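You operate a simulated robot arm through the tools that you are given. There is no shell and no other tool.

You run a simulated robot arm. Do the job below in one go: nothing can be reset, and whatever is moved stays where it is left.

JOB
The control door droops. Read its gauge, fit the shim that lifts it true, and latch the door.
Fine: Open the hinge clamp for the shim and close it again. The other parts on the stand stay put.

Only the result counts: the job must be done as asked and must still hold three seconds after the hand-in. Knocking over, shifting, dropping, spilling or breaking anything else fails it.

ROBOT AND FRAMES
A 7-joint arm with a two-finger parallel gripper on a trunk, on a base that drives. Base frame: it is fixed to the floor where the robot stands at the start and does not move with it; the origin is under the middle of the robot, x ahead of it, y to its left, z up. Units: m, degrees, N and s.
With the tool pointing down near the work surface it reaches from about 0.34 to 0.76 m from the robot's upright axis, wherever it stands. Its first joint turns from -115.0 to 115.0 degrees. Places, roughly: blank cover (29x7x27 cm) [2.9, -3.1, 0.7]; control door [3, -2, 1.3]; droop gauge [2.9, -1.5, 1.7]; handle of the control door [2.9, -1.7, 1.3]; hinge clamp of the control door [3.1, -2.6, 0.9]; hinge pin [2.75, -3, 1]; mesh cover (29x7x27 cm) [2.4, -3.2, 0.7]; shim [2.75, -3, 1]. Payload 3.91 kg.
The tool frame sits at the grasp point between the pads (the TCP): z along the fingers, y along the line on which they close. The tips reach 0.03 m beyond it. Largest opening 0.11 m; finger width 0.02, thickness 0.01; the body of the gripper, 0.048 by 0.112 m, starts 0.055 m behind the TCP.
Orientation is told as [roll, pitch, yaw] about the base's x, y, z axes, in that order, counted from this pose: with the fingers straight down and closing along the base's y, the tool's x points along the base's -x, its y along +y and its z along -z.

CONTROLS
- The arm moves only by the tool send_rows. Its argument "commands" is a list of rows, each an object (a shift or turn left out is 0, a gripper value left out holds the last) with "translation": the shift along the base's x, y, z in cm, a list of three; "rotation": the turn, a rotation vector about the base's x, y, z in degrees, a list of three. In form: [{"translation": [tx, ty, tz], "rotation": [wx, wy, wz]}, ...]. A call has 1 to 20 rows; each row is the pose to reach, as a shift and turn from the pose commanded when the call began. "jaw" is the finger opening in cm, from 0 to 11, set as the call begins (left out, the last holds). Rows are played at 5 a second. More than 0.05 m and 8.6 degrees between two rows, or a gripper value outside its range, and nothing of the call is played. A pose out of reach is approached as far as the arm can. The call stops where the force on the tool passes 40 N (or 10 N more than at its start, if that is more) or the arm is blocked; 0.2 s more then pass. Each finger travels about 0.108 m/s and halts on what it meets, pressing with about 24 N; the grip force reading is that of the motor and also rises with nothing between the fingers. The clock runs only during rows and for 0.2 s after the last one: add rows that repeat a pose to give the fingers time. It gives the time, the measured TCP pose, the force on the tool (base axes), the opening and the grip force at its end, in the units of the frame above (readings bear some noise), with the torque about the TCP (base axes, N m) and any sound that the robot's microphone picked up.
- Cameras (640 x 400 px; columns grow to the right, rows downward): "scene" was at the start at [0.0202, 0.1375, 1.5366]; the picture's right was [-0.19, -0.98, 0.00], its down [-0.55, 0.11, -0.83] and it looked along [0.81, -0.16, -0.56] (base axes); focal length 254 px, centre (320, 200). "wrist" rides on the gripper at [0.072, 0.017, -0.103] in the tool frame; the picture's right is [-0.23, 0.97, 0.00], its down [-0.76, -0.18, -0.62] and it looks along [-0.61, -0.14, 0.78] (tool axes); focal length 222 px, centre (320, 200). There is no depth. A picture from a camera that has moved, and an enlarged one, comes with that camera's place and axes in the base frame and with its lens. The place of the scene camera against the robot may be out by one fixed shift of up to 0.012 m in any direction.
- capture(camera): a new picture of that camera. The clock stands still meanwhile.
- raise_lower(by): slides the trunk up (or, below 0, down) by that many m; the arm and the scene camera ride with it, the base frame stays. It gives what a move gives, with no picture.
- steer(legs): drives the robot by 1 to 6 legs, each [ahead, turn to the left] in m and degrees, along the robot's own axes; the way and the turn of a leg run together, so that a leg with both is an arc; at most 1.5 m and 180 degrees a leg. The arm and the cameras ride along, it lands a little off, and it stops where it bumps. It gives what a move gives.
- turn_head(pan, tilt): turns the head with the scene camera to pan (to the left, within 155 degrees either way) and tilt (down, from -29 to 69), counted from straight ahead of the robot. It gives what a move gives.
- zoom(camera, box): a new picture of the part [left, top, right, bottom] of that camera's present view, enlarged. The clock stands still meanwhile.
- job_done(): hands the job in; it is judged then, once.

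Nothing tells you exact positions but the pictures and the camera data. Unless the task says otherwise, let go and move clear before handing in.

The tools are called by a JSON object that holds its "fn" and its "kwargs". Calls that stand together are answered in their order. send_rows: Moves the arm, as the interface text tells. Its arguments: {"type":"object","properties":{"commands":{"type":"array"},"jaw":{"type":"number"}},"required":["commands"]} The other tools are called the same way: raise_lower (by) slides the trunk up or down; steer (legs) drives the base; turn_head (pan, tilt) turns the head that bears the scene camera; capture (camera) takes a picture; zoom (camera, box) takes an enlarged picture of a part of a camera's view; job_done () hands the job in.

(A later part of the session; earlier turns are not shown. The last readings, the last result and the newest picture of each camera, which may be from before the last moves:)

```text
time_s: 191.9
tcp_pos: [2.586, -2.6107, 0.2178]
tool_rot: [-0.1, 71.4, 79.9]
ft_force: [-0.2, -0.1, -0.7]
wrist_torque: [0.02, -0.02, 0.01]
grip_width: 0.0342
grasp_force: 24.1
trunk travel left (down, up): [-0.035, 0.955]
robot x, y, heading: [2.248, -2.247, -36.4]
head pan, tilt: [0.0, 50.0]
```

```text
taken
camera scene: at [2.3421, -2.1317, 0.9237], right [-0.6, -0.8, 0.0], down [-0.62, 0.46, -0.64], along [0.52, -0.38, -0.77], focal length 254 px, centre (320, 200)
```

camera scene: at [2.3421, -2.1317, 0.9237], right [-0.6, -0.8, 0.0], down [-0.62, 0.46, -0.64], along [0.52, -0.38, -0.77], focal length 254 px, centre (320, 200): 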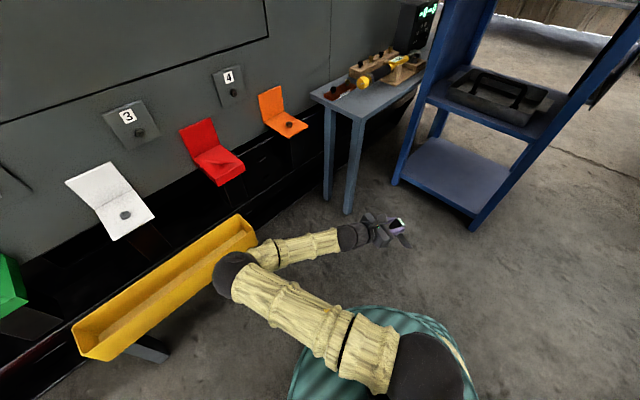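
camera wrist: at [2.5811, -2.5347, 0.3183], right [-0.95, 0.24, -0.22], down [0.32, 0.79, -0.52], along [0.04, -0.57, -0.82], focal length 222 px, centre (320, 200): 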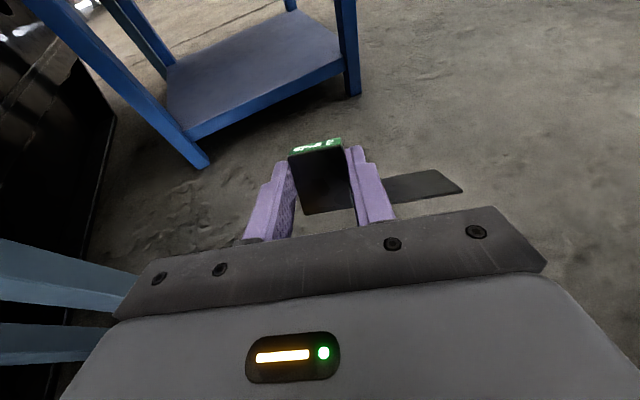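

The shim now has its label up with the camera on top. The elbow is near the yellow trough, so I'll lower in stages and watch it.

{"fn": "send_rows", "kwargs": {"commands": [{"translation": [0, 0, -3]}, {"translation": [0, 0, -6]}, {"translation": [0, 0, -9]}, {"translation": [0, 0, -11]}]}}

{"fn": "capture", "kwargs": {"camera": "scene"}}

```text
time_s: 193.1
tcp_pos: [2.6124, -2.5996, 0.1185]
tool_rot: [-12.4, 67.8, 68.2]
ft_force: [0.6, 0.4, -0.5]
wrist_torque: [-0.03, -0.05, -0.01]
grip_width: 0.0336
grasp_force: 23.3
trunk travel left (down, up): [-0.035, 0.955]
robot x, y, heading: [2.249, -2.2464, -36.7]
head pan, tilt: [0.0, 50.0]
stopped in row 4: the arm was blocked; the commanded pose is now the measured one
```

```text
taken
camera scene: at [2.3421, -2.1317, 0.9236], right [-0.6, -0.8, 0.0], down [-0.62, 0.46, -0.64], along [0.52, -0.38, -0.77], focal length 254 px, centre (320, 200)
```

scene: 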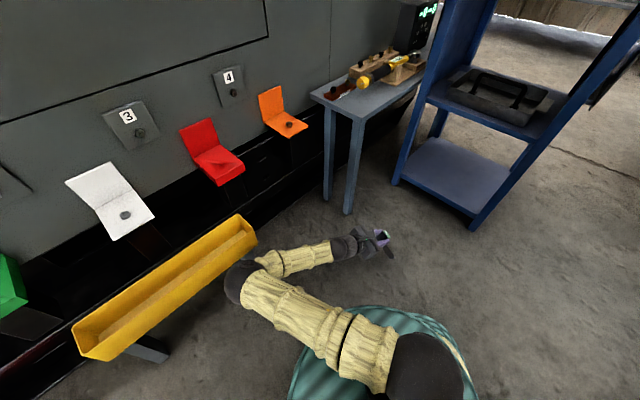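

The arm can't go lower in this direction. I'll bring the shim back up with the tool down, then turn it to the side direction that worked before (pointing heading ≈57°), but with the camera on top.

{"fn": "send_rows", "kwargs": {"commands": [{"translation": [-0.3, -0.2, 3], "rotation": [7.0, -2.8, 0]}, {"translation": [-0.6, -0.4, 6], "rotation": [14.0, -5.6, 0]}, {"translation": [-0.9, -0.6, 9], "rotation": [21.0, -8.4, 0]}, {"translation": [-1.2, -0.8, 12], "rotation": [28.0, -11.2, 0]}, {"translation": [-1.5, -1, 14], "rotation": [35.0, -14.0, 0]}, {"translation": [-1.5, -1, 16], "rotation": [42.0, -16.8, 0]}, {"translation": [-1.5, -1, 18], "rotation": [49.0, -19.6, 0]}, {"translation": [-1.5, -1, 18], "rotation": [56.0, -22.4, 0]}, {"translation": [-1.5, -1, 18], "rotation": [62.95, -25.18, 0]}, {"translation": [-1.5, -1, 18], "rotation": [62.95, -25.18, 0]}]}}

{"fn": "capture", "kwargs": {"camera": "wrist"}}

```text
time_s: 195.3
tcp_pos: [2.5967, -2.6103, 0.298]
tool_rot: [-12.1, 0.1, 68.3]
ft_force: [-0.4, 0.1, 0.0]
wrist_torque: [0.02, 0.0, -0.01]
grip_width: 0.034
grasp_force: 24.0
trunk travel left (down, up): [-0.035, 0.955]
robot x, y, heading: [2.2459, -2.243, -36.8]
head pan, tilt: [0.0, 50.0]
```

```text
taken
camera wrist: at [2.5329, -2.6634, 0.3952], right [-0.8, 0.56, -0.2], down [0.32, 0.69, 0.65], along [0.5, 0.45, -0.74], focal length 222 px, centre (320, 200)
```

wrist: 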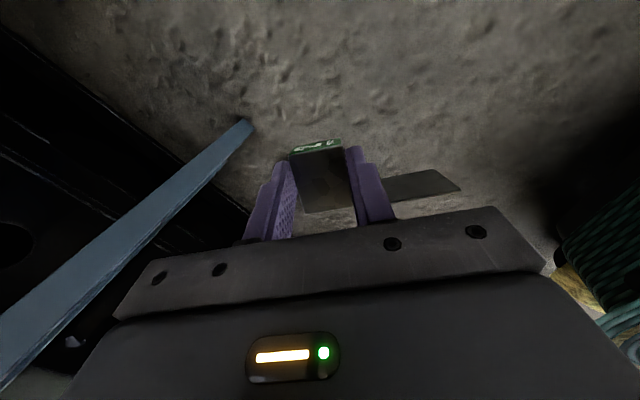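

{"fn": "send_rows", "kwargs": {"commands": [{"rotation": [2.25, 5.6, 0]}, {"rotation": [4.5, 11.2, 0]}, {"rotation": [4.5, 11.2, 0]}]}}

{"fn": "send_rows", "kwargs": {"commands": [{"rotation": [0, 0, -8.4]}, {"rotation": [0, 0, -16.8]}, {"rotation": [0, 0, -25.2]}, {"rotation": [0, 0, -33.6]}, {"rotation": [0, 0, -42]}, {"rotation": [0, 0, -50.4]}, {"rotation": [0, 0, -58.8]}, {"rotation": [0, 0, -67.2]}, {"rotation": [0, 0, -75.6]}, {"rotation": [0, 0, -84]}, {"rotation": [0, 0, -92.4]}, {"rotation": [0, 0, -100.8]}, {"rotation": [0, 0, -109.2]}, {"rotation": [0, 0, -117.6]}, {"rotation": [0, 0, -126]}, {"rotation": [0, 0, -134.4]}, {"rotation": [0, 0, -142.8]}, {"rotation": [0, 0, -151.2]}, {"rotation": [0, 0, -159.6]}, {"rotation": [0, 0, -159.6]}]}}

{"fn": "send_rows", "kwargs": {"commands": [{"rotation": [0, 0, -8.3]}, {"rotation": [0, 0, -16.6]}, {"rotation": [0, 0, -24.9]}, {"rotation": [0, 0, -31.2]}, {"rotation": [0, 0, -31.2]}]}}

{"fn": "capture", "kwargs": {"camera": "scene"}}

```text
time_s: 196.1
tcp_pos: [2.5974, -2.611, 0.2994]
tool_rot: [0.0, 0.1, 68.4]
ft_force: [0.0, -0.3, -1.1]
wrist_torque: [-0.01, 0.02, 0.0]
grip_width: 0.0341
grasp_force: 23.9
trunk travel left (down, up): [-0.035, 0.955]
robot x, y, heading: [2.2469, -2.2481, -37.0]
head pan, tilt: [0.0, 50.0]
```

```text
time_s: 200.3
tcp_pos: [2.5963, -2.6105, 0.2985]
tool_rot: [-0.1, 0.1, -91.4]
ft_force: [0.2, -0.1, -0.9]
wrist_torque: [0.02, 0.01, 0.0]
grip_width: 0.0339
grasp_force: 24.1
trunk travel left (down, up): [-0.035, 0.955]
robot x, y, heading: [2.2459, -2.2471, -36.2]
head pan, tilt: [0.0, 50.0]
```

```text
time_s: 201.5
tcp_pos: [2.5971, -2.6115, 0.2993]
tool_rot: [-0.2, 0.2, -122.6]
ft_force: [0.8, 0.2, -0.6]
wrist_torque: [0.0, -0.01, 0.02]
grip_width: 0.034
grasp_force: 24.1
trunk travel left (down, up): [-0.035, 0.955]
robot x, y, heading: [2.2434, -2.2475, -36.6]
head pan, tilt: [0.0, 50.0]
```

```text
taken
camera scene: at [2.3421, -2.1317, 0.9237], right [-0.6, -0.8, 0.0], down [-0.62, 0.46, -0.64], along [0.52, -0.38, -0.77], focal length 254 px, centre (320, 200)
```

scene: 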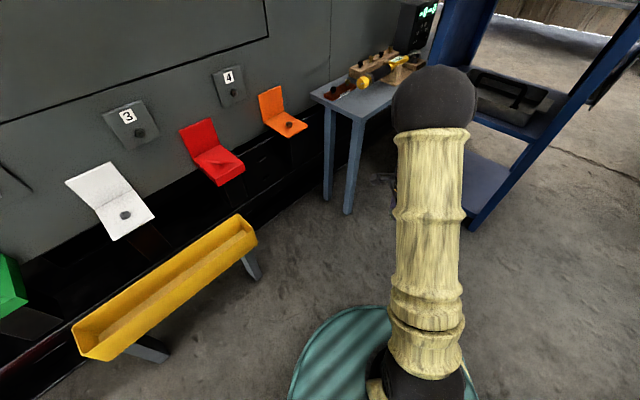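

{"fn": "send_rows", "kwargs": {"commands": [{"translation": [0.2, 0.5, 0], "rotation": [6.74, -4.31, 0]}, {"translation": [0.4, 1, 0], "rotation": [13.49, -8.62, 0]}, {"translation": [0.6, 1.5, 0], "rotation": [20.23, -12.93, 0]}, {"translation": [0.8, 2, 0], "rotation": [26.98, -17.24, 0]}, {"translation": [1, 2.5, 0], "rotation": [33.72, -21.55, 0]}, {"translation": [1.2, 3, 0], "rotation": [40.46, -25.87, 0]}, {"translation": [1.3, 3.5, 0], "rotation": [47.21, -30.18, 0]}, {"translation": [1.3, 4, 0], "rotation": [53.95, -34.49, 0]}, {"translation": [1.3, 4, 0], "rotation": [60.7, -38.8, 0]}, {"translation": [1.3, 4, 0], "rotation": [60.7, -38.8, 0]}]}}

{"fn": "capture", "kwargs": {"camera": "scene"}}

{"fn": "capture", "kwargs": {"camera": "wrist"}}

```text
time_s: 203.7
tcp_pos: [2.6098, -2.5703, 0.2981]
tool_rot: [0.4, 72.2, -122.2]
ft_force: [-0.6, -0.2, -1.0]
wrist_torque: [-0.06, 0.02, 0.0]
grip_width: 0.0342
grasp_force: 23.6
trunk travel left (down, up): [-0.035, 0.955]
robot x, y, heading: [2.2488, -2.2438, -36.9]
head pan, tilt: [0.0, 50.0]
```

```text
taken
camera scene: at [2.342, -2.1317, 0.9237], right [-0.6, -0.8, 0.0], down [-0.62, 0.46, -0.64], along [0.52, -0.38, -0.77], focal length 254 px, centre (320, 200)
```

scene: 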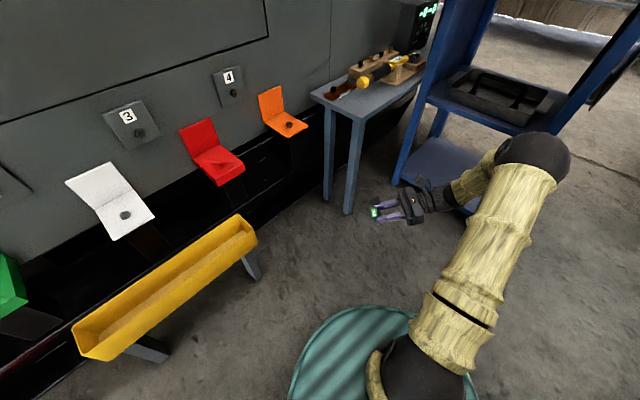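

```text
taken
camera wrist: at [2.5811, -2.6439, 0.3985], right [0.78, -0.58, -0.21], down [-0.59, -0.6, -0.54], along [0.18, 0.55, -0.82], focal length 222 px, centre (320, 200)
```

wrist: 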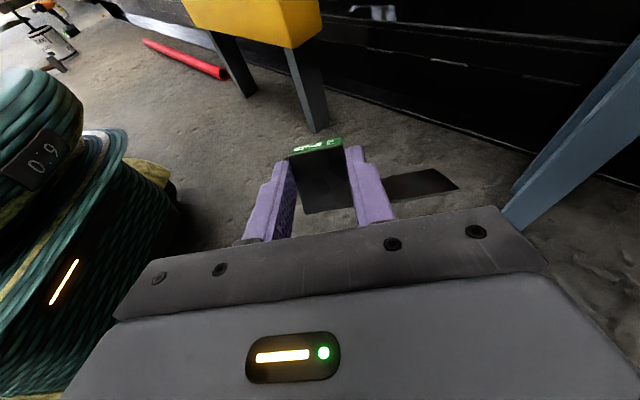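

This orientation is reachable with the camera on top. I'll lower it to the floor gently.

{"fn": "send_rows", "kwargs": {"commands": [{"translation": [0, 0, -4]}, {"translation": [0, 0, -8]}, {"translation": [0, 0, -12]}, {"translation": [0, 0, -16]}, {"translation": [0, 0, -20]}, {"translation": [0, 0, -22.5]}, {"translation": [0, 0, -23.8]}, {"translation": [0, 0, -23.8]}]}}

{"fn": "send_rows", "kwargs": {"commands": [{"translation": [0, 0, -0.3]}, {"translation": [0, 0, -0.6]}, {"translation": [0, 0, -0.6]}]}}

{"fn": "capture", "kwargs": {"camera": "wrist"}}

```text
time_s: 205.5
tcp_pos: [2.6091, -2.5685, 0.0592]
tool_rot: [0.3, 72.2, -122.2]
ft_force: [0.5, 0.6, -0.1]
wrist_torque: [0.01, 0.04, -0.01]
grip_width: 0.034
grasp_force: 23.5
trunk travel left (down, up): [-0.035, 0.955]
robot x, y, heading: [2.2418, -2.2444, -36.6]
head pan, tilt: [0.0, 50.0]
```

```text
time_s: 206.3
tcp_pos: [2.6103, -2.5702, 0.0531]
tool_rot: [0.3, 72.2, -122.3]
ft_force: [1.1, -0.3, -0.6]
wrist_torque: [0.02, 0.04, 0.0]
grip_width: 0.0341
grasp_force: 24.2
trunk travel left (down, up): [-0.035, 0.955]
robot x, y, heading: [2.2444, -2.2444, -36.8]
head pan, tilt: [0.0, 50.0]
```

```text
taken
camera wrist: at [2.5811, -2.6433, 0.1533], right [0.78, -0.58, -0.22], down [-0.59, -0.6, -0.53], along [0.18, 0.55, -0.82], focal length 222 px, centre (320, 200)
```

wrist: 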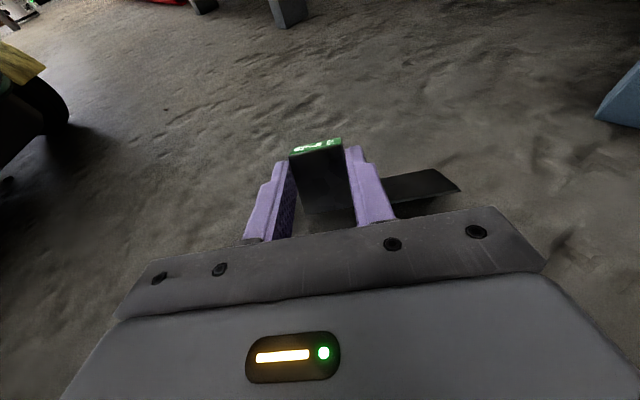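

{"fn": "send_rows", "kwargs": {"commands": [{"translation": [0, 0, -0.3]}, {"translation": [0, 0, -0.6]}, {"translation": [0, 0, -0.6]}]}}

{"fn": "send_rows", "kwargs": {"commands": [{"translation": [0, 0, -0.3]}, {"translation": [0, 0, -0.5]}, {"translation": [0, 0, -0.5]}]}}

```text
time_s: 207.1
tcp_pos: [2.6091, -2.5697, 0.0488]
tool_rot: [0.2, 72.2, -122.3]
ft_force: [-0.5, -0.2, -1.2]
wrist_torque: [-0.01, 0.03, 0.04]
grip_width: 0.0343
grasp_force: 24.5
trunk travel left (down, up): [-0.035, 0.955]
robot x, y, heading: [2.2444, -2.2469, -36.5]
head pan, tilt: [0.0, 50.0]
```

```text
time_s: 207.9
tcp_pos: [2.6095, -2.5708, 0.0437]
tool_rot: [0.2, 72.2, -122.3]
ft_force: [-0.6, 2.1, 1.1]
wrist_torque: [0.04, -0.03, 0.05]
grip_width: 0.0341
grasp_force: 24.6
trunk travel left (down, up): [-0.035, 0.955]
robot x, y, heading: [2.2456, -2.2497, -36.8]
head pan, tilt: [0.0, 50.0]
```

{"fn": "send_rows", "kwargs": {"commands": [{"translation": [0, 0, -0.2]}, {"translation": [0, 0, -0.3]}, {"translation": [0, 0, -0.3]}]}}

{"fn": "zoom", "kwargs": {"camera": "scene", "box": [340, 200, 440, 280]}}

```text
time_s: 208.7
tcp_pos: [2.6095, -2.571, 0.0423]
tool_rot: [0.5, 72.3, -122.1]
ft_force: [-3.9, 3.4, 16.4]
wrist_torque: [0.32, -0.38, 0.14]
grip_width: 0.0344
grasp_force: 24.0
trunk travel left (down, up): [-0.035, 0.955]
robot x, y, heading: [2.2459, -2.2456, -36.5]
head pan, tilt: [0.0, 50.0]
```

```text
5.00 times, centred on (390, 240) of scene
camera zoom: at [2.3414, -2.1312, 0.9238], right [-0.6, -0.8, 0.0], down [-0.61, 0.46, -0.64], along [0.52, -0.38, -0.77], focal length 1270 px, centre (-30, 0)
```

zoom: 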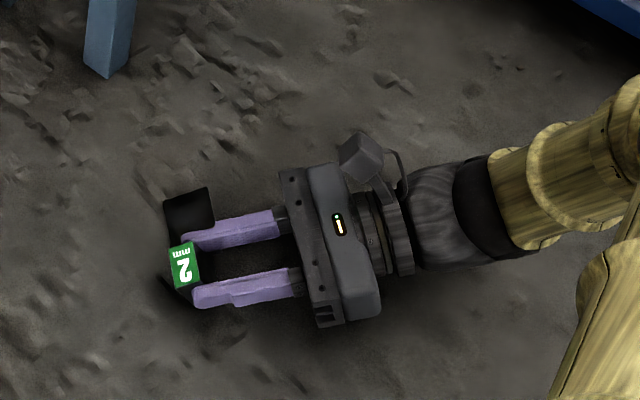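

The shim's edge is on the floor (16 N). I'll ease up slightly and open the fingers just a little.

{"fn": "send_rows", "kwargs": {"commands": [{"translation": [0, 0, 0.2]}, {"translation": [0, 0, 0.2]}]}}

{"fn": "send_rows", "kwargs": {"commands": [{"translation": [0, 0, 0]}, {"translation": [0, 0, 0]}, {"translation": [0, 0, 0]}, {"translation": [0, 0, 0]}], "jaw": 4.4}}

{"fn": "zoom", "kwargs": {"camera": "scene", "box": [340, 200, 440, 280]}}

{"fn": "capture", "kwargs": {"camera": "wrist"}}

```text
time_s: 209.3
tcp_pos: [2.6096, -2.5717, 0.0415]
tool_rot: [0.2, 72.2, -122.3]
ft_force: [3.4, -0.4, 3.4]
wrist_torque: [0.06, -0.17, -0.07]
grip_width: 0.0343
grasp_force: 24.1
trunk travel left (down, up): [-0.035, 0.955]
robot x, y, heading: [2.2444, -2.2464, -36.6]
head pan, tilt: [0.0, 50.0]
```

```text
time_s: 210.3
tcp_pos: [2.6095, -2.5709, 0.0421]
tool_rot: [0.2, 72.2, -122.4]
ft_force: [-1.4, 0.1, 0.4]
wrist_torque: [0.0, 0.0, 0.01]
grip_width: 0.044
grasp_force: 0.0
trunk travel left (down, up): [-0.035, 0.955]
robot x, y, heading: [2.2444, -2.2465, -36.5]
head pan, tilt: [0.0, 50.0]
```

```text
5.00 times, centred on (390, 240) of scene
camera zoom: at [2.342, -2.1317, 0.9237], right [-0.6, -0.8, 0.0], down [-0.62, 0.46, -0.64], along [0.52, -0.38, -0.77], focal length 1270 px, centre (-30, 0)
```

zoom: 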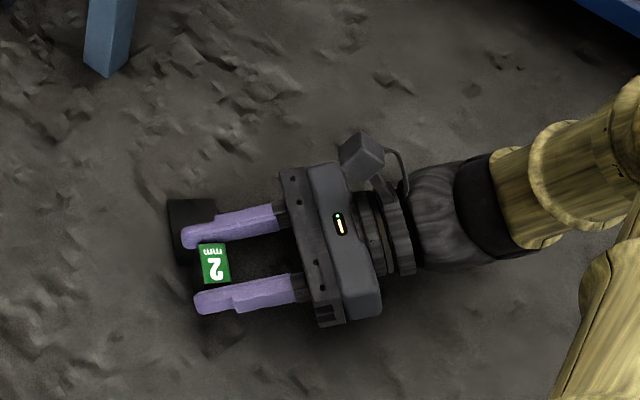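

```text
taken
camera wrist: at [2.5812, -2.6438, 0.1424], right [0.78, -0.58, -0.21], down [-0.59, -0.6, -0.53], along [0.18, 0.55, -0.82], focal length 222 px, centre (320, 200)
```

wrist: 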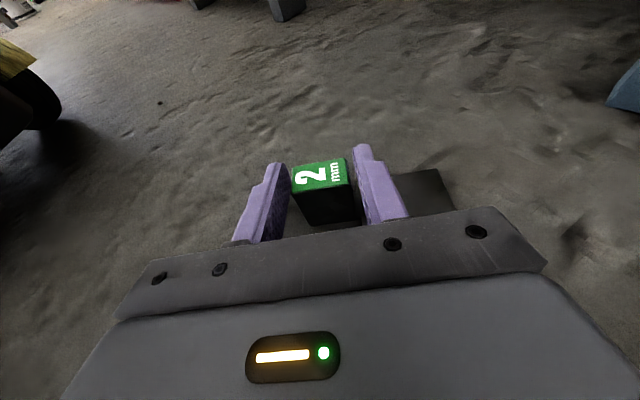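

The shim now rests on its back with the "2 mm" label facing up. I'll open a bit more and lift straight up, clear of it.

{"fn": "send_rows", "kwargs": {"commands": [{"translation": [0, 0, 0]}, {"translation": [0, 0, 2]}, {"translation": [0, 0, 5]}, {"translation": [0, 0, 9]}, {"translation": [0, 0, 13]}, {"translation": [0, 0, 17]}, {"translation": [0, 0, 21]}, {"translation": [0, 0, 25]}], "jaw": 5.6}}

{"fn": "zoom", "kwargs": {"camera": "scene", "box": [340, 200, 440, 290]}}

```text
time_s: 212.1
tcp_pos: [2.6102, -2.5693, 0.2943]
tool_rot: [0.2, 72.2, -122.4]
ft_force: [0.9, 0.0, -0.3]
wrist_torque: [0.03, 0.0, -0.01]
grip_width: 0.0561
grasp_force: 0.1
trunk travel left (down, up): [-0.035, 0.955]
robot x, y, heading: [2.2435, -2.2455, -36.5]
head pan, tilt: [0.0, 50.0]
```

```text
4.44 times, centred on (390, 245) of scene
camera zoom: at [2.3421, -2.1319, 0.9236], right [-0.6, -0.8, 0.0], down [-0.62, 0.46, -0.64], along [0.52, -0.38, -0.77], focal length 1129 px, centre (9, 0)
```

zoom: 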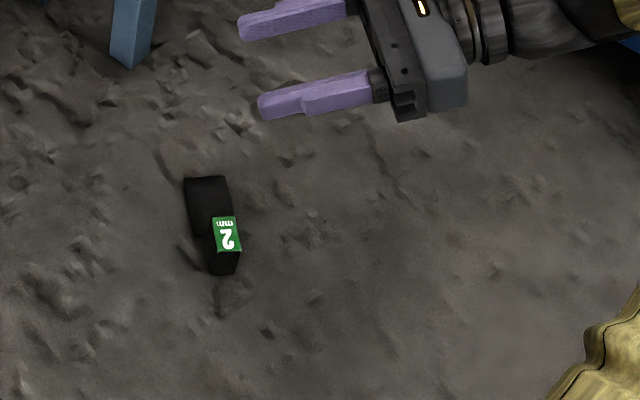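

It rests on its back with the plate pointing away from me (heading −32°). For insertion I need its top pointing away instead, so I'll first turn it about the vertical: bring the tool straight down over it, grip across the narrow width, rotate, set down, and re-grip.

{"fn": "send_rows", "kwargs": {"commands": [{"translation": [0, 0, 1], "rotation": [-6.75, 4.29, 0]}, {"translation": [0, 0, 2], "rotation": [-13.5, 8.58, 0]}, {"translation": [0, 0, 3], "rotation": [-20.25, 12.87, 0]}, {"translation": [0, 0, 4], "rotation": [-27, 17.16, 0]}, {"translation": [0, 0, 5], "rotation": [-33.75, 21.45, 0]}, {"translation": [0, 0, 6], "rotation": [-40.5, 25.74, 0]}, {"translation": [0, 0, 6], "rotation": [-47.25, 30.03, 0]}, {"translation": [0, 0, 6], "rotation": [-54, 34.32, 0]}, {"translation": [0, 0, 6], "rotation": [-60.9, 38.7, 0]}, {"translation": [0, 0, 6], "rotation": [-60.9, 38.7, 0]}]}}

{"fn": "send_rows", "kwargs": {"commands": [{"rotation": [0, 0, 8.4]}, {"rotation": [0, 0, 16.8]}, {"rotation": [0, 0, 25.2]}, {"rotation": [0, 0, 33.6]}, {"rotation": [0, 0, 42]}, {"rotation": [0, 0, 50.4]}, {"rotation": [0, 0, 58.8]}, {"rotation": [0, 0, 67.2]}, {"rotation": [0, 0, 75.6]}, {"rotation": [0, 0, 84]}, {"rotation": [0, 0, 90]}, {"rotation": [0, 0, 90]}]}}

{"fn": "capture", "kwargs": {"camera": "wrist"}}

```text
time_s: 214.3
tcp_pos: [2.6091, -2.5706, 0.3528]
tool_rot: [0.1, -0.1, -122.3]
ft_force: [-0.7, -0.2, 0.6]
wrist_torque: [0.01, 0.01, 0.01]
grip_width: 0.056
grasp_force: 0.0
trunk travel left (down, up): [-0.035, 0.955]
robot x, y, heading: [2.243, -2.2467, -36.5]
head pan, tilt: [0.0, 50.0]
```

```text
time_s: 216.9
tcp_pos: [2.6099, -2.5715, 0.3527]
tool_rot: [0.0, 0.0, -32.4]
ft_force: [0.1, -0.5, 0.2]
wrist_torque: [-0.02, -0.01, 0.01]
grip_width: 0.0559
grasp_force: 0.1
trunk travel left (down, up): [-0.035, 0.955]
robot x, y, heading: [2.2428, -2.248, -36.5]
head pan, tilt: [0.0, 50.0]
```

```text
taken
camera wrist: at [2.5563, -2.518, 0.4557], right [0.71, 0.7, 0.0], down [0.55, -0.56, 0.62], along [0.44, -0.44, -0.78], focal length 222 px, centre (320, 200)
```

wrist: 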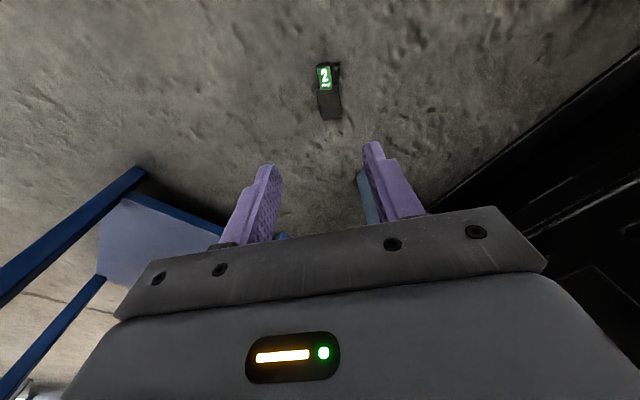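

{"fn": "zoom", "kwargs": {"camera": "wrist", "box": [295, 50, 365, 130]}}

```text
5.00 times, centred on (330, 90) of wrist
camera zoom: at [2.5563, -2.518, 0.4557], right [0.71, 0.7, 0.0], down [0.55, -0.56, 0.62], along [0.44, -0.44, -0.78], focal length 1111 px, centre (270, 750)
```

zoom: 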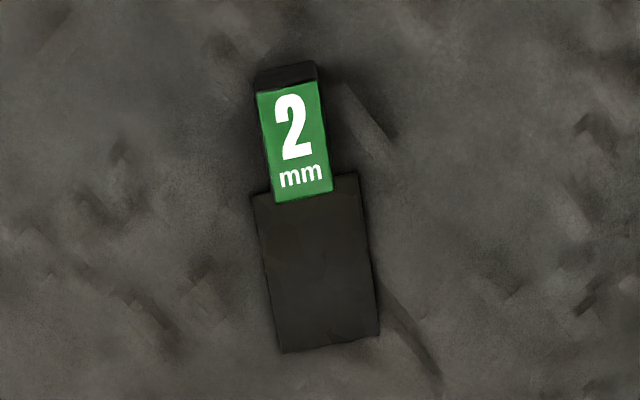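

The shim is clearly visible: block centre (2.613,-2.564), top toward heading ≈146.6°. I'll descend and grip it across its 2.1 cm width.

{"fn": "send_rows", "kwargs": {"commands": [{"translation": [0.54, 0.67, -4], "rotation": [0, 0, -1]}, {"translation": [0.54, 0.67, -8], "rotation": [0, 0, -1]}, {"translation": [0.54, 0.67, -12], "rotation": [0, 0, -1]}, {"translation": [0.54, 0.67, -16], "rotation": [0, 0, -1]}, {"translation": [0.54, 0.67, -20], "rotation": [0, 0, -1]}, {"translation": [0.54, 0.67, -24], "rotation": [0, 0, -1]}, {"translation": [0.54, 0.67, -24], "rotation": [0, 0, -1]}], "jaw": 4.4}}

{"fn": "capture", "kwargs": {"camera": "wrist"}}

```text
time_s: 218.5
tcp_pos: [2.6125, -2.565, 0.1135]
tool_rot: [0.1, 0.0, -33.5]
ft_force: [0.0, 0.4, 0.2]
wrist_torque: [-0.02, 0.01, -0.01]
grip_width: 0.0439
grasp_force: 0.0
trunk travel left (down, up): [-0.035, 0.955]
robot x, y, heading: [2.2435, -2.2483, -36.6]
head pan, tilt: [0.0, 50.0]
```

```text
taken
camera wrist: at [2.5608, -2.5107, 0.2159], right [0.73, 0.69, 0.0], down [0.54, -0.57, 0.62], along [0.43, -0.45, -0.78], focal length 222 px, centre (320, 200)
```

wrist: 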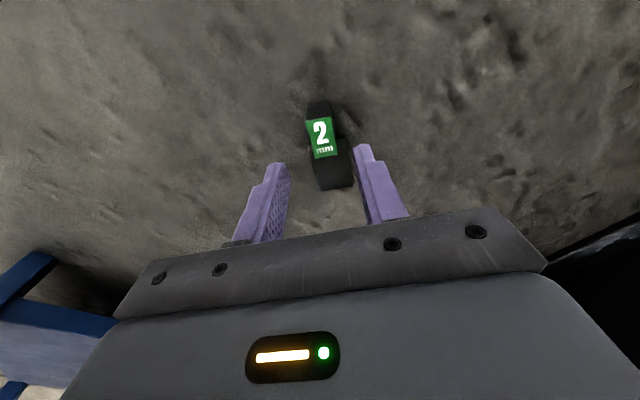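

{"fn": "send_rows", "kwargs": {"commands": [{"translation": [0, 0, -3]}, {"translation": [0, 0, -6]}, {"translation": [0, 0, -7.8]}, {"translation": [0, 0, -7.8]}]}}

{"fn": "capture", "kwargs": {"camera": "wrist"}}

{"fn": "send_rows", "kwargs": {"commands": [{"translation": [0, 0, 0]}, {"translation": [0, 0, 0]}, {"translation": [0, 0, 0]}], "jaw": 1}}

{"fn": "capture", "kwargs": {"camera": "wrist"}}

```text
time_s: 219.5
tcp_pos: [2.613, -2.5647, 0.0355]
tool_rot: [0.1, 0.0, -33.4]
ft_force: [0.2, 0.2, -0.9]
wrist_torque: [0.04, -0.03, 0.02]
grip_width: 0.0439
grasp_force: 0.1
trunk travel left (down, up): [-0.035, 0.955]
robot x, y, heading: [2.2453, -2.2445, -36.9]
head pan, tilt: [0.0, 50.0]
```

```text
taken
camera wrist: at [2.5601, -2.5102, 0.1386], right [0.73, 0.69, 0.0], down [0.54, -0.57, 0.62], along [0.43, -0.45, -0.78], focal length 222 px, centre (320, 200)
```

wrist: 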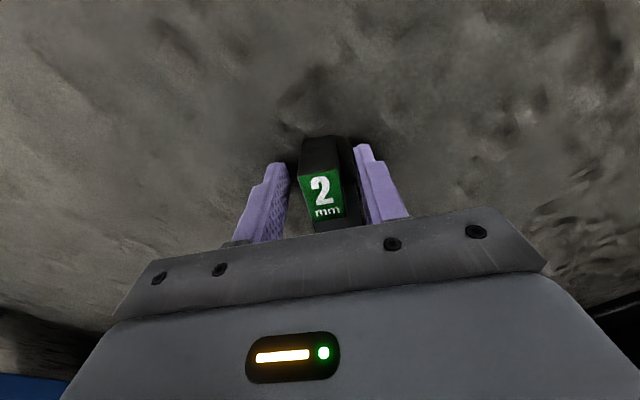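

```text
time_s: 220.3
tcp_pos: [2.6114, -2.5639, 0.0361]
tool_rot: [0.0, 0.0, -33.4]
ft_force: [1.1, 0.3, 0.1]
wrist_torque: [-0.01, 0.02, -0.01]
grip_width: 0.0215
grasp_force: 23.9
trunk travel left (down, up): [-0.035, 0.955]
robot x, y, heading: [2.2439, -2.2449, -36.7]
head pan, tilt: [0.0, 50.0]
```

```text
taken
camera wrist: at [2.5599, -2.5101, 0.1388], right [0.73, 0.69, 0.0], down [0.54, -0.57, 0.62], along [0.43, -0.45, -0.78], focal length 222 px, centre (320, 200)
```

wrist: 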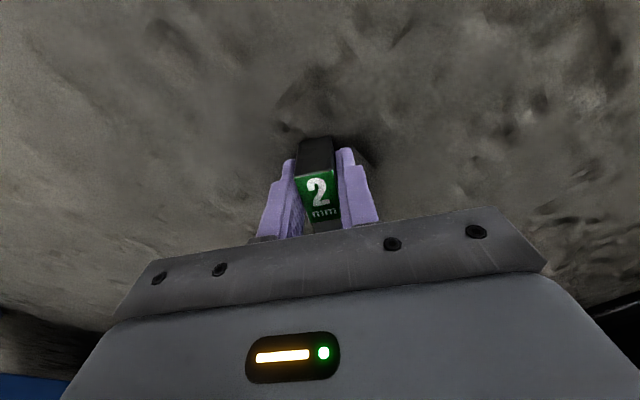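

Gripped. I'll lift, turn it 120° about the vertical, and set it down again so that its top points away.

{"fn": "send_rows", "kwargs": {"commands": [{"translation": [0, 0, 4]}, {"translation": [0, 0, 8]}, {"translation": [0, 0, 8], "rotation": [0, 0, 8]}, {"translation": [0, 0, 8], "rotation": [0, 0, 16]}, {"translation": [0, 0, 8], "rotation": [0, 0, 24]}, {"translation": [0, 0, 8], "rotation": [0, 0, 32]}, {"translation": [0, 0, 8], "rotation": [0, 0, 40]}, {"translation": [0, 0, 8], "rotation": [0, 0, 48]}, {"translation": [0, 0, 8], "rotation": [0, 0, 56]}, {"translation": [0, 0, 8], "rotation": [0, 0, 64]}, {"translation": [0, 0, 8], "rotation": [0, 0, 72]}, {"translation": [0, 0, 8], "rotation": [0, 0, 80]}, {"translation": [0, 0, 8], "rotation": [0, 0, 88]}, {"translation": [0, 0, 8], "rotation": [0, 0, 96]}, {"translation": [0, 0, 8], "rotation": [0, 0, 104]}, {"translation": [0, 0, 8], "rotation": [0, 0, 112]}, {"translation": [0, 0, 8], "rotation": [0, 0, 120]}, {"translation": [0, 0, 8], "rotation": [0, 0, 120]}]}}

{"fn": "send_rows", "kwargs": {"commands": [{"translation": [0, 0, -3]}, {"translation": [0, 0, -6]}, {"translation": [0, 0, -7.2]}, {"translation": [0, 0, -7.6]}, {"translation": [0, 0, -7.6]}]}}

{"fn": "capture", "kwargs": {"camera": "wrist"}}

```text
time_s: 224.1
tcp_pos: [2.615, -2.5636, 0.1136]
tool_rot: [0.1, 0.0, 86.8]
ft_force: [-0.7, 0.2, 0.2]
wrist_torque: [0.02, 0.0, 0.01]
grip_width: 0.0212
grasp_force: 24.1
trunk travel left (down, up): [-0.035, 0.955]
robot x, y, heading: [2.2422, -2.2438, -36.6]
head pan, tilt: [0.0, 50.0]
```

```text
time_s: 225.3
tcp_pos: [2.6147, -2.5629, 0.0381]
tool_rot: [0.1, 0.0, 86.6]
ft_force: [0.2, 0.5, -0.3]
wrist_torque: [0.0, -0.05, -0.02]
grip_width: 0.0213
grasp_force: 24.2
trunk travel left (down, up): [-0.035, 0.955]
robot x, y, heading: [2.2447, -2.2423, -36.6]
head pan, tilt: [0.0, 50.0]
```

```text
taken
camera wrist: at [2.592, -2.6338, 0.1405], right [-0.96, 0.28, 0.0], down [0.22, 0.75, 0.62], along [0.18, 0.6, -0.78], focal length 222 px, centre (320, 200)
```

wrist: 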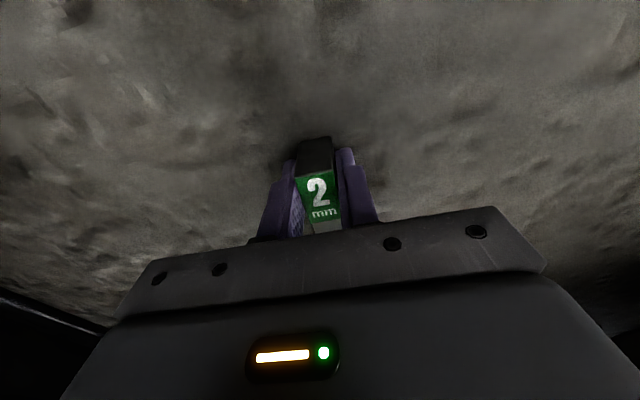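

{"fn": "send_rows", "kwargs": {"commands": [{"translation": [0, 0, -0.2]}, {"translation": [0, 0, -0.2]}]}}

{"fn": "send_rows", "kwargs": {"commands": [{"translation": [0, 0, 0]}, {"translation": [0, 0, 0]}, {"translation": [0, 0, 0]}, {"translation": [0, 0, 4]}, {"translation": [0, 0, 8]}, {"translation": [0, 0, 12]}, {"translation": [0, 0, 16]}, {"translation": [0, 0, 20]}, {"translation": [0, 0, 24]}, {"translation": [0, 0, 28]}], "jaw": 4.4}}

{"fn": "capture", "kwargs": {"camera": "wrist"}}

```text
time_s: 225.9
tcp_pos: [2.6144, -2.5631, 0.0356]
tool_rot: [0.2, -0.1, 86.6]
ft_force: [0.9, 0.5, 0.1]
wrist_torque: [0.0, -0.02, 0.01]
grip_width: 0.0212
grasp_force: 24.0
trunk travel left (down, up): [-0.035, 0.955]
robot x, y, heading: [2.2467, -2.2447, -36.8]
head pan, tilt: [0.0, 50.0]
```

```text
time_s: 228.1
tcp_pos: [2.6151, -2.5643, 0.3153]
tool_rot: [0.2, -0.1, 86.6]
ft_force: [-0.2, 0.0, 0.3]
wrist_torque: [0.01, 0.01, 0.02]
grip_width: 0.044
grasp_force: 0.1
trunk travel left (down, up): [-0.035, 0.955]
robot x, y, heading: [2.2449, -2.2465, -36.4]
head pan, tilt: [0.0, 50.0]
```

```text
taken
camera wrist: at [2.5935, -2.6357, 0.419], right [-0.96, 0.28, 0.0], down [0.22, 0.75, 0.62], along [0.17, 0.6, -0.78], focal length 222 px, centre (320, 200)
```

wrist: 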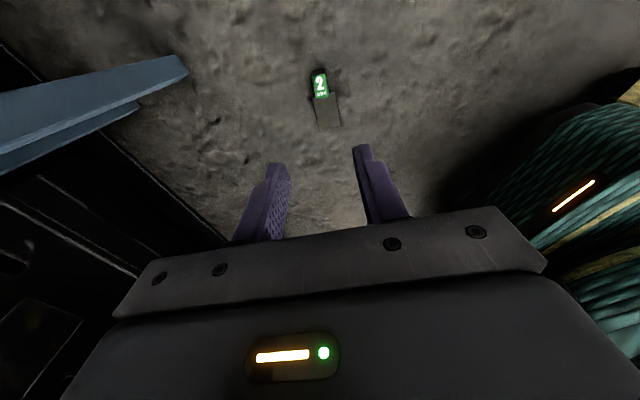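

The shim lies on its back turned as wanted. Now I rotate the tool 180° to take it the other way around.

{"fn": "send_rows", "kwargs": {"commands": [{"rotation": [0, 0, -8.4]}, {"rotation": [0, 0, -16.8]}, {"rotation": [0, 0, -25.2]}, {"rotation": [0, 0, -33.6]}, {"rotation": [0, 0, -42]}, {"rotation": [0, 0, -50.4]}, {"rotation": [0, 0, -58.8]}, {"rotation": [0, 0, -67.2]}, {"rotation": [0, 0, -75.6]}, {"rotation": [0, 0, -84]}, {"rotation": [0, 0, -92.4]}, {"rotation": [0, 0, -100.8]}, {"rotation": [0, 0, -109.2]}, {"rotation": [0, 0, -117.6]}, {"rotation": [0, 0, -126]}, {"rotation": [0, 0, -134.4]}, {"rotation": [0, 0, -142.8]}, {"rotation": [0, 0, -151.2]}, {"rotation": [0, 0, -159.6]}, {"rotation": [0, 0, -168]}]}}

{"fn": "send_rows", "kwargs": {"commands": [{"rotation": [0, 0, -6]}, {"rotation": [0, 0, -12]}, {"rotation": [0, 0, -12]}]}}

{"fn": "capture", "kwargs": {"camera": "wrist"}}

{"fn": "zoom", "kwargs": {"camera": "wrist", "box": [290, 40, 370, 130]}}

```text
time_s: 232.3
tcp_pos: [2.6159, -2.5649, 0.3162]
tool_rot: [0.1, 0.0, -81.5]
ft_force: [-0.4, 0.6, -0.5]
wrist_torque: [-0.01, -0.01, -0.01]
grip_width: 0.044
grasp_force: 0.1
trunk travel left (down, up): [-0.035, 0.955]
robot x, y, heading: [2.2417, -2.2449, -36.7]
head pan, tilt: [0.0, 50.0]
```

```text
time_s: 233.1
tcp_pos: [2.6157, -2.5625, 0.3156]
tool_rot: [0.1, -0.1, -93.3]
ft_force: [-0.2, 1.4, 0.7]
wrist_torque: [0.0, -0.01, -0.04]
grip_width: 0.0441
grasp_force: 0.0
trunk travel left (down, up): [-0.035, 0.955]
robot x, y, heading: [2.2421, -2.2497, -36.7]
head pan, tilt: [0.0, 50.0]
```

```text
taken
camera wrist: at [2.6345, -2.4921, 0.4189], right [0.96, -0.29, 0.0], down [-0.22, -0.75, 0.62], along [-0.18, -0.6, -0.78], focal length 222 px, centre (320, 200)
```

wrist: 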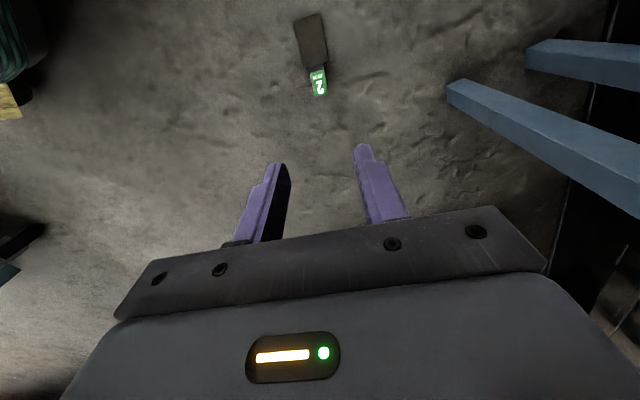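

```text
4.44 times, centred on (330, 85) of wrist
camera zoom: at [2.6345, -2.4921, 0.4189], right [0.96, -0.29, 0.0], down [-0.22, -0.75, 0.62], along [-0.18, -0.6, -0.78], focal length 987 px, centre (276, 711)
```

zoom: 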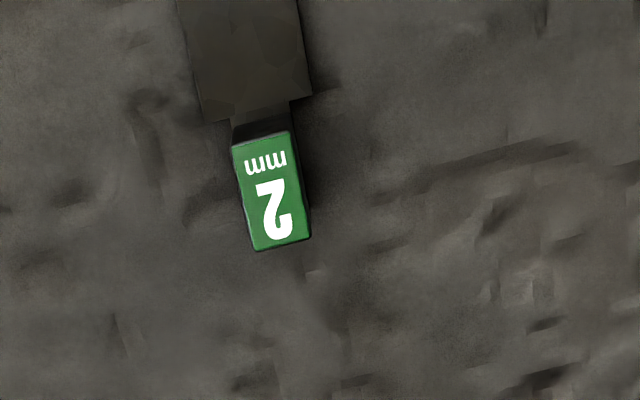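

Perfect alignment (its top points along the tool's forward direction). I'll descend and grip.

{"fn": "send_rows", "kwargs": {"commands": [{"translation": [-0.12, -0.06, -4]}, {"translation": [-0.12, -0.06, -8]}, {"translation": [-0.12, -0.06, -12]}, {"translation": [-0.12, -0.06, -16]}, {"translation": [-0.12, -0.06, -20]}, {"translation": [-0.12, -0.06, -24]}, {"translation": [-0.12, -0.06, -27]}, {"translation": [-0.12, -0.06, -28]}, {"translation": [-0.12, -0.06, -28]}]}}

{"fn": "send_rows", "kwargs": {"commands": [{"translation": [0, 0, 0]}, {"translation": [0, 0, 0]}, {"translation": [0, 0, 0]}, {"translation": [0, 0, 0]}], "jaw": 1}}

{"fn": "capture", "kwargs": {"camera": "wrist"}}

```text
time_s: 235.1
tcp_pos: [2.6121, -2.5631, 0.037]
tool_rot: [0.1, 0.0, -93.4]
ft_force: [-0.6, 0.9, -0.6]
wrist_torque: [-0.02, 0.0, 0.01]
grip_width: 0.0441
grasp_force: 0.0
trunk travel left (down, up): [-0.035, 0.955]
robot x, y, heading: [2.2447, -2.2434, -36.6]
head pan, tilt: [0.0, 50.0]
```

```text
time_s: 236.1
tcp_pos: [2.612, -2.5637, 0.0363]
tool_rot: [0.1, -0.1, -93.3]
ft_force: [-0.1, -0.2, -0.4]
wrist_torque: [0.01, 0.03, 0.0]
grip_width: 0.0214
grasp_force: 24.2
trunk travel left (down, up): [-0.035, 0.955]
robot x, y, heading: [2.244, -2.2474, -36.5]
head pan, tilt: [0.0, 50.0]
```

```text
taken
camera wrist: at [2.6321, -2.4918, 0.1398], right [0.96, -0.28, 0.0], down [-0.22, -0.75, 0.62], along [-0.18, -0.6, -0.78], focal length 222 px, centre (320, 200)
```

wrist: 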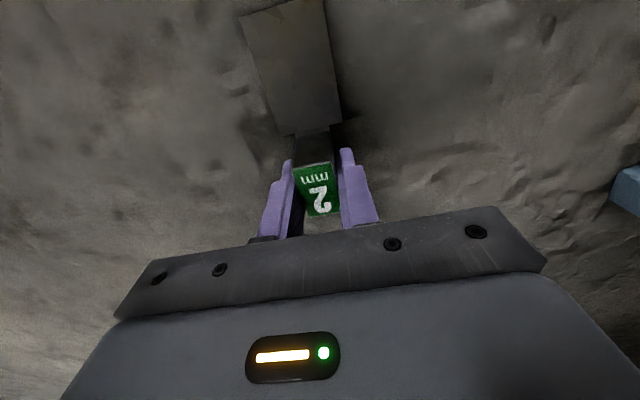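

{"fn": "zoom", "kwargs": {"camera": "wrist", "box": [220, 0, 380, 145]}}

{"fn": "zoom", "kwargs": {"camera": "wrist", "box": [255, 110, 395, 230]}}

```text
2.76 times, centred on (300, 72) of wrist
camera zoom: at [2.6321, -2.4918, 0.1398], right [0.96, -0.28, 0.0], down [-0.22, -0.75, 0.62], along [-0.18, -0.6, -0.78], focal length 613 px, centre (375, 552)
```

zoom: 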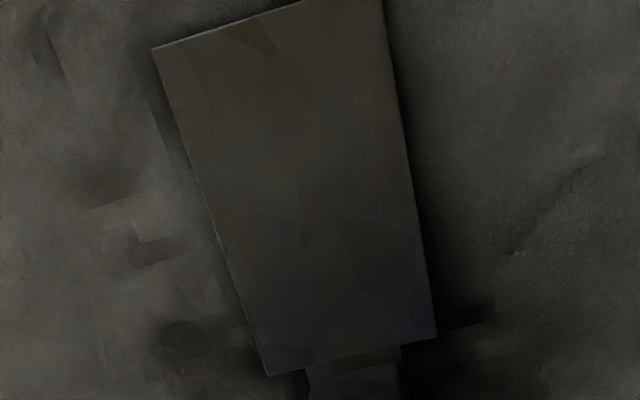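

```text
3.33 times, centred on (325, 170) of wrist
camera zoom: at [2.6321, -2.4918, 0.1398], right [0.96, -0.28, 0.0], down [-0.22, -0.75, 0.62], along [-0.18, -0.6, -0.78], focal length 740 px, centre (303, 300)
```

zoom: 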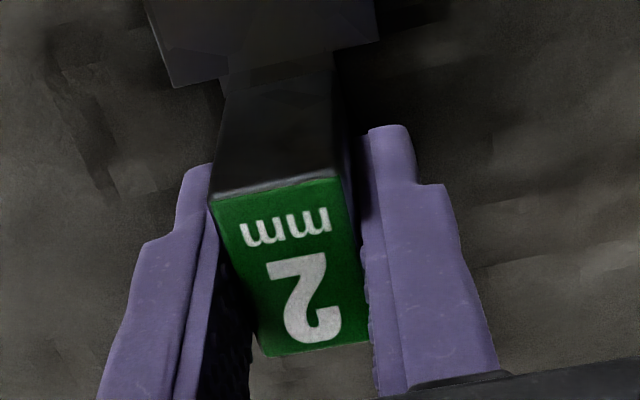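

Measured in the tool frame: plate centre 3.55 cm beyond the TCP, wing top 2.2 cm and plate bottom 8.1 cm toward the camera side, laterally centred. I'll lift, raise the trunk and drive back to the working spot.

{"fn": "send_rows", "kwargs": {"commands": [{"translation": [0, 0, 4]}, {"translation": [0, 0, 8]}, {"translation": [0, 0, 12]}, {"translation": [0, 0, 16]}, {"translation": [0, 0, 20]}, {"translation": [0, 0, 24]}, {"translation": [0, 0, 28]}, {"translation": [0, 0, 30]}]}}

{"fn": "raise_lower", "kwargs": {"by": 0.59}}

{"fn": "capture", "kwargs": {"camera": "wrist"}}

{"fn": "turn_head", "kwargs": {"pan": -10, "tilt": 45}}

{"fn": "capture", "kwargs": {"camera": "scene"}}

```text
time_s: 237.9
tcp_pos: [2.6132, -2.5646, 0.3366]
tool_rot: [0.0, 0.0, -93.4]
ft_force: [0.1, 0.8, -1.1]
wrist_torque: [0.03, 0.02, 0.01]
grip_width: 0.0215
grasp_force: 23.6
trunk travel left (down, up): [-0.035, 0.955]
robot x, y, heading: [2.2438, -2.2499, -36.6]
head pan, tilt: [0.0, 50.0]
```

```text
refused: 0.59 is not a number from -0.4 to 0.4
```

```text
taken
camera wrist: at [2.6326, -2.4933, 0.4397], right [0.96, -0.28, 0.0], down [-0.22, -0.75, 0.62], along [-0.18, -0.6, -0.78], focal length 222 px, centre (320, 200)
```

wrist: 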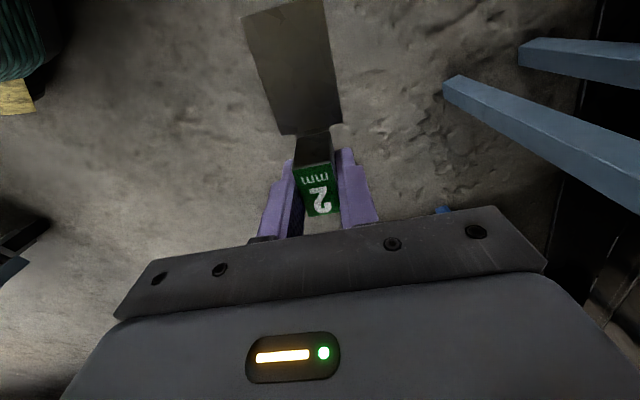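

```text
time_s: 238.7
tcp_pos: [2.6134, -2.5666, 0.3367]
tool_rot: [0.1, 0.0, -93.4]
ft_force: [0.5, 0.5, 0.2]
wrist_torque: [0.02, 0.02, 0.04]
grip_width: 0.0214
grasp_force: 23.4
trunk travel left (down, up): [-0.035, 0.955]
robot x, y, heading: [2.2435, -2.2471, -36.8]
head pan, tilt: [-10.0, 45.0]
```

```text
taken
camera scene: at [2.3361, -2.1448, 0.9306], right [-0.73, -0.69, 0.0], down [-0.49, 0.51, -0.71], along [0.49, -0.51, -0.71], focal length 254 px, centre (320, 200)
```

scene: 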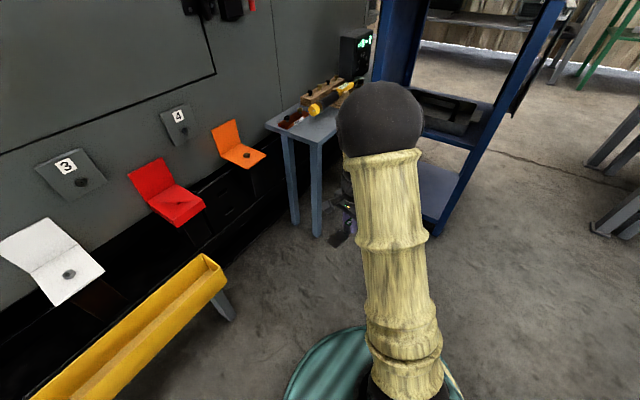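

{"fn": "raise_lower", "kwargs": {"by": 0.3}}

{"fn": "raise_lower", "kwargs": {"by": 0.29}}

{"fn": "steer", "kwargs": {"legs": [[0.25, 0]]}}

{"fn": "turn_head", "kwargs": {"pan": 10, "tilt": 45}}

{"fn": "capture", "kwargs": {"camera": "scene"}}

```text
time_s: 241.7
tcp_pos: [2.6122, -2.5653, 0.6363]
tool_rot: [0.1, -0.1, -93.4]
ft_force: [1.6, 0.4, -0.5]
wrist_torque: [0.01, -0.03, 0.03]
grip_width: 0.0216
grasp_force: 24.0
trunk travel left (down, up): [-0.335, 0.655]
robot x, y, heading: [2.2452, -2.2479, -36.6]
head pan, tilt: [-10.0, 45.0]
```

```text
time_s: 244.6
tcp_pos: [2.6139, -2.5658, 0.9267]
tool_rot: [0.0, 0.0, -93.3]
ft_force: [-0.5, 0.0, -0.1]
wrist_torque: [-0.05, -0.01, 0.01]
grip_width: 0.0212
grasp_force: 24.1
trunk travel left (down, up): [-0.625, 0.365]
robot x, y, heading: [2.2456, -2.2469, -36.5]
head pan, tilt: [-10.0, 45.0]
```

```text
time_s: 246.6
tcp_pos: [2.8152, -2.716, 0.9271]
tool_rot: [0.1, 0.0, -93.4]
ft_force: [0.2, -0.8, 0.9]
wrist_torque: [0.01, 0.01, 0.03]
grip_width: 0.0215
grasp_force: 24.0
trunk travel left (down, up): [-0.625, 0.365]
robot x, y, heading: [2.4463, -2.3935, -36.7]
head pan, tilt: [-10.0, 45.0]
```

```text
time_s: 247.4
tcp_pos: [2.8146, -2.7158, 0.927]
tool_rot: [0.1, 0.1, -93.4]
ft_force: [0.1, 0.9, -0.6]
wrist_torque: [-0.04, 0.03, -0.03]
grip_width: 0.0214
grasp_force: 24.3
trunk travel left (down, up): [-0.625, 0.365]
robot x, y, heading: [2.4521, -2.3988, -36.6]
head pan, tilt: [10.0, 45.0]
```

```text
taken
camera scene: at [2.5554, -2.2727, 1.5206], right [-0.45, -0.89, 0.0], down [-0.63, 0.32, -0.71], along [0.63, -0.32, -0.71], focal length 254 px, centre (320, 200)
```

scene: 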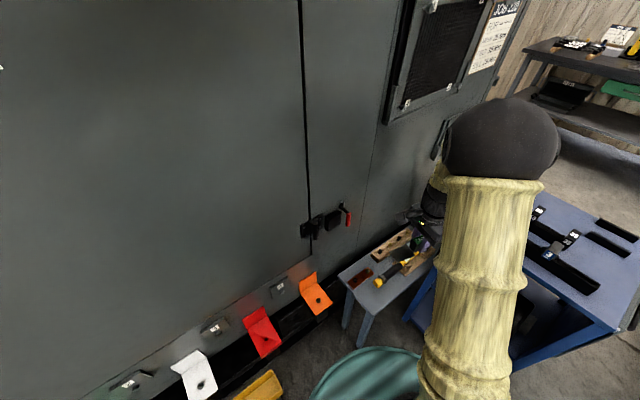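

Back at the working spot, with the lever still open. Now I'll turn the tool to face the cabinet (yaw 8.4°) and then pitch it horizontal so the shim stands upright.

{"fn": "send_rows", "kwargs": {"commands": [{"translation": [-0.5, 0.8, 1], "rotation": [0, 0, 7.85]}, {"translation": [-1, 1.6, 2], "rotation": [0, 0, 15.7]}, {"translation": [-1.5, 2.4, 3], "rotation": [0, 0, 23.5]}, {"translation": [-1.5, 3.2, 4], "rotation": [0, 0, 31.3]}, {"translation": [-1.5, 4, 5], "rotation": [0, 0, 39.2]}, {"translation": [-1.5, 4.8, 6], "rotation": [0, 0, 47]}, {"translation": [-1.5, 5.6, 7], "rotation": [0, 0, 54.8]}, {"translation": [-1.5, 6.4, 8], "rotation": [0, 0, 62.7]}, {"translation": [-1.5, 7.2, 9], "rotation": [0, 0, 70.5]}, {"translation": [-1.5, 8, 10], "rotation": [0, 0, 78.3]}, {"translation": [-1.5, 8.8, 11], "rotation": [0, 0, 86.2]}, {"translation": [-1.5, 9.6, 12], "rotation": [0, 0, 94]}, {"translation": [-1.5, 9.6, 12], "rotation": [0, 0, 101.8]}, {"translation": [-1.5, 9.6, 12], "rotation": [0, 0, 101.8]}]}}

{"fn": "send_rows", "kwargs": {"commands": [{"translation": [0.5, 0, 0], "rotation": [1.17, -7.91, 0]}, {"translation": [1, 0, 0], "rotation": [2.34, -15.82, 0]}, {"translation": [1.5, 0, 0], "rotation": [3.5, -23.74, 0]}, {"translation": [2, 0, 0], "rotation": [4.67, -31.65, 0]}, {"translation": [2.5, 0, 0], "rotation": [5.84, -39.56, 0]}, {"translation": [3.5, 0, 0], "rotation": [7.01, -47.47, 0]}, {"translation": [4.5, 0, 0], "rotation": [8.18, -55.38, 0]}, {"translation": [5.5, 0, 0], "rotation": [9.34, -63.3, 0]}, {"translation": [6.5, 0, 0], "rotation": [10.51, -71.21, 0]}, {"translation": [7.5, 0, 0], "rotation": [11.68, -79.12, 0]}, {"translation": [8.5, 0, 0], "rotation": [12.85, -87.03, 0]}, {"translation": [8.5, 0, 0], "rotation": [13.14, -89.01, 0]}, {"translation": [8.5, 0, 0], "rotation": [13.14, -89.01, 0]}]}}

{"fn": "capture", "kwargs": {"camera": "wrist"}}

{"fn": "capture", "kwargs": {"camera": "scene"}}

```text
time_s: 250.4
tcp_pos: [2.8, -2.6191, 1.0474]
tool_rot: [0.1, 0.0, 8.6]
ft_force: [0.7, -0.6, -0.5]
wrist_torque: [-0.03, -0.01, 0.01]
grip_width: 0.0213
grasp_force: 23.9
trunk travel left (down, up): [-0.625, 0.365]
robot x, y, heading: [2.447, -2.3949, -36.6]
head pan, tilt: [10.0, 45.0]
```

```text
time_s: 253.2
tcp_pos: [2.8856, -2.6171, 1.0462]
tool_rot: [-68.2, -90.0, 76.7]
ft_force: [-0.8, 0.1, 0.1]
wrist_torque: [0.0, 0.02, 0.02]
grip_width: 0.0214
grasp_force: 24.0
trunk travel left (down, up): [-0.625, 0.365]
robot x, y, heading: [2.4457, -2.3977, -36.5]
head pan, tilt: [10.0, 45.0]
```

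```text
taken
camera wrist: at [2.7791, -2.617, 0.9736], right [-0.14, 0.96, 0.23], down [-0.59, -0.27, 0.76], along [0.79, -0.02, 0.61], focal length 222 px, centre (320, 200)
```

wrist: 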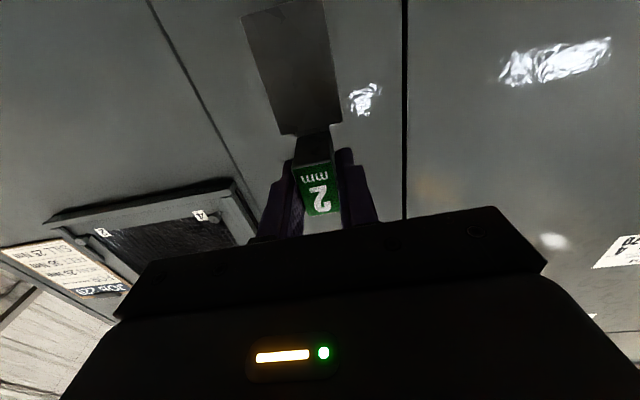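

```text
taken
camera scene: at [2.5552, -2.2727, 1.5206], right [-0.45, -0.89, 0.0], down [-0.63, 0.32, -0.71], along [0.63, -0.32, -0.71], focal length 254 px, centre (320, 200)
```

scene: 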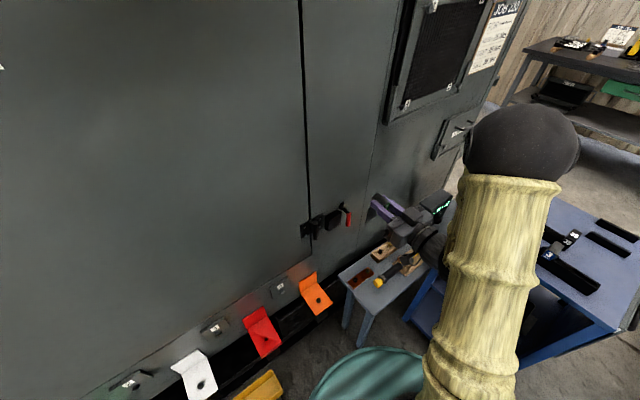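

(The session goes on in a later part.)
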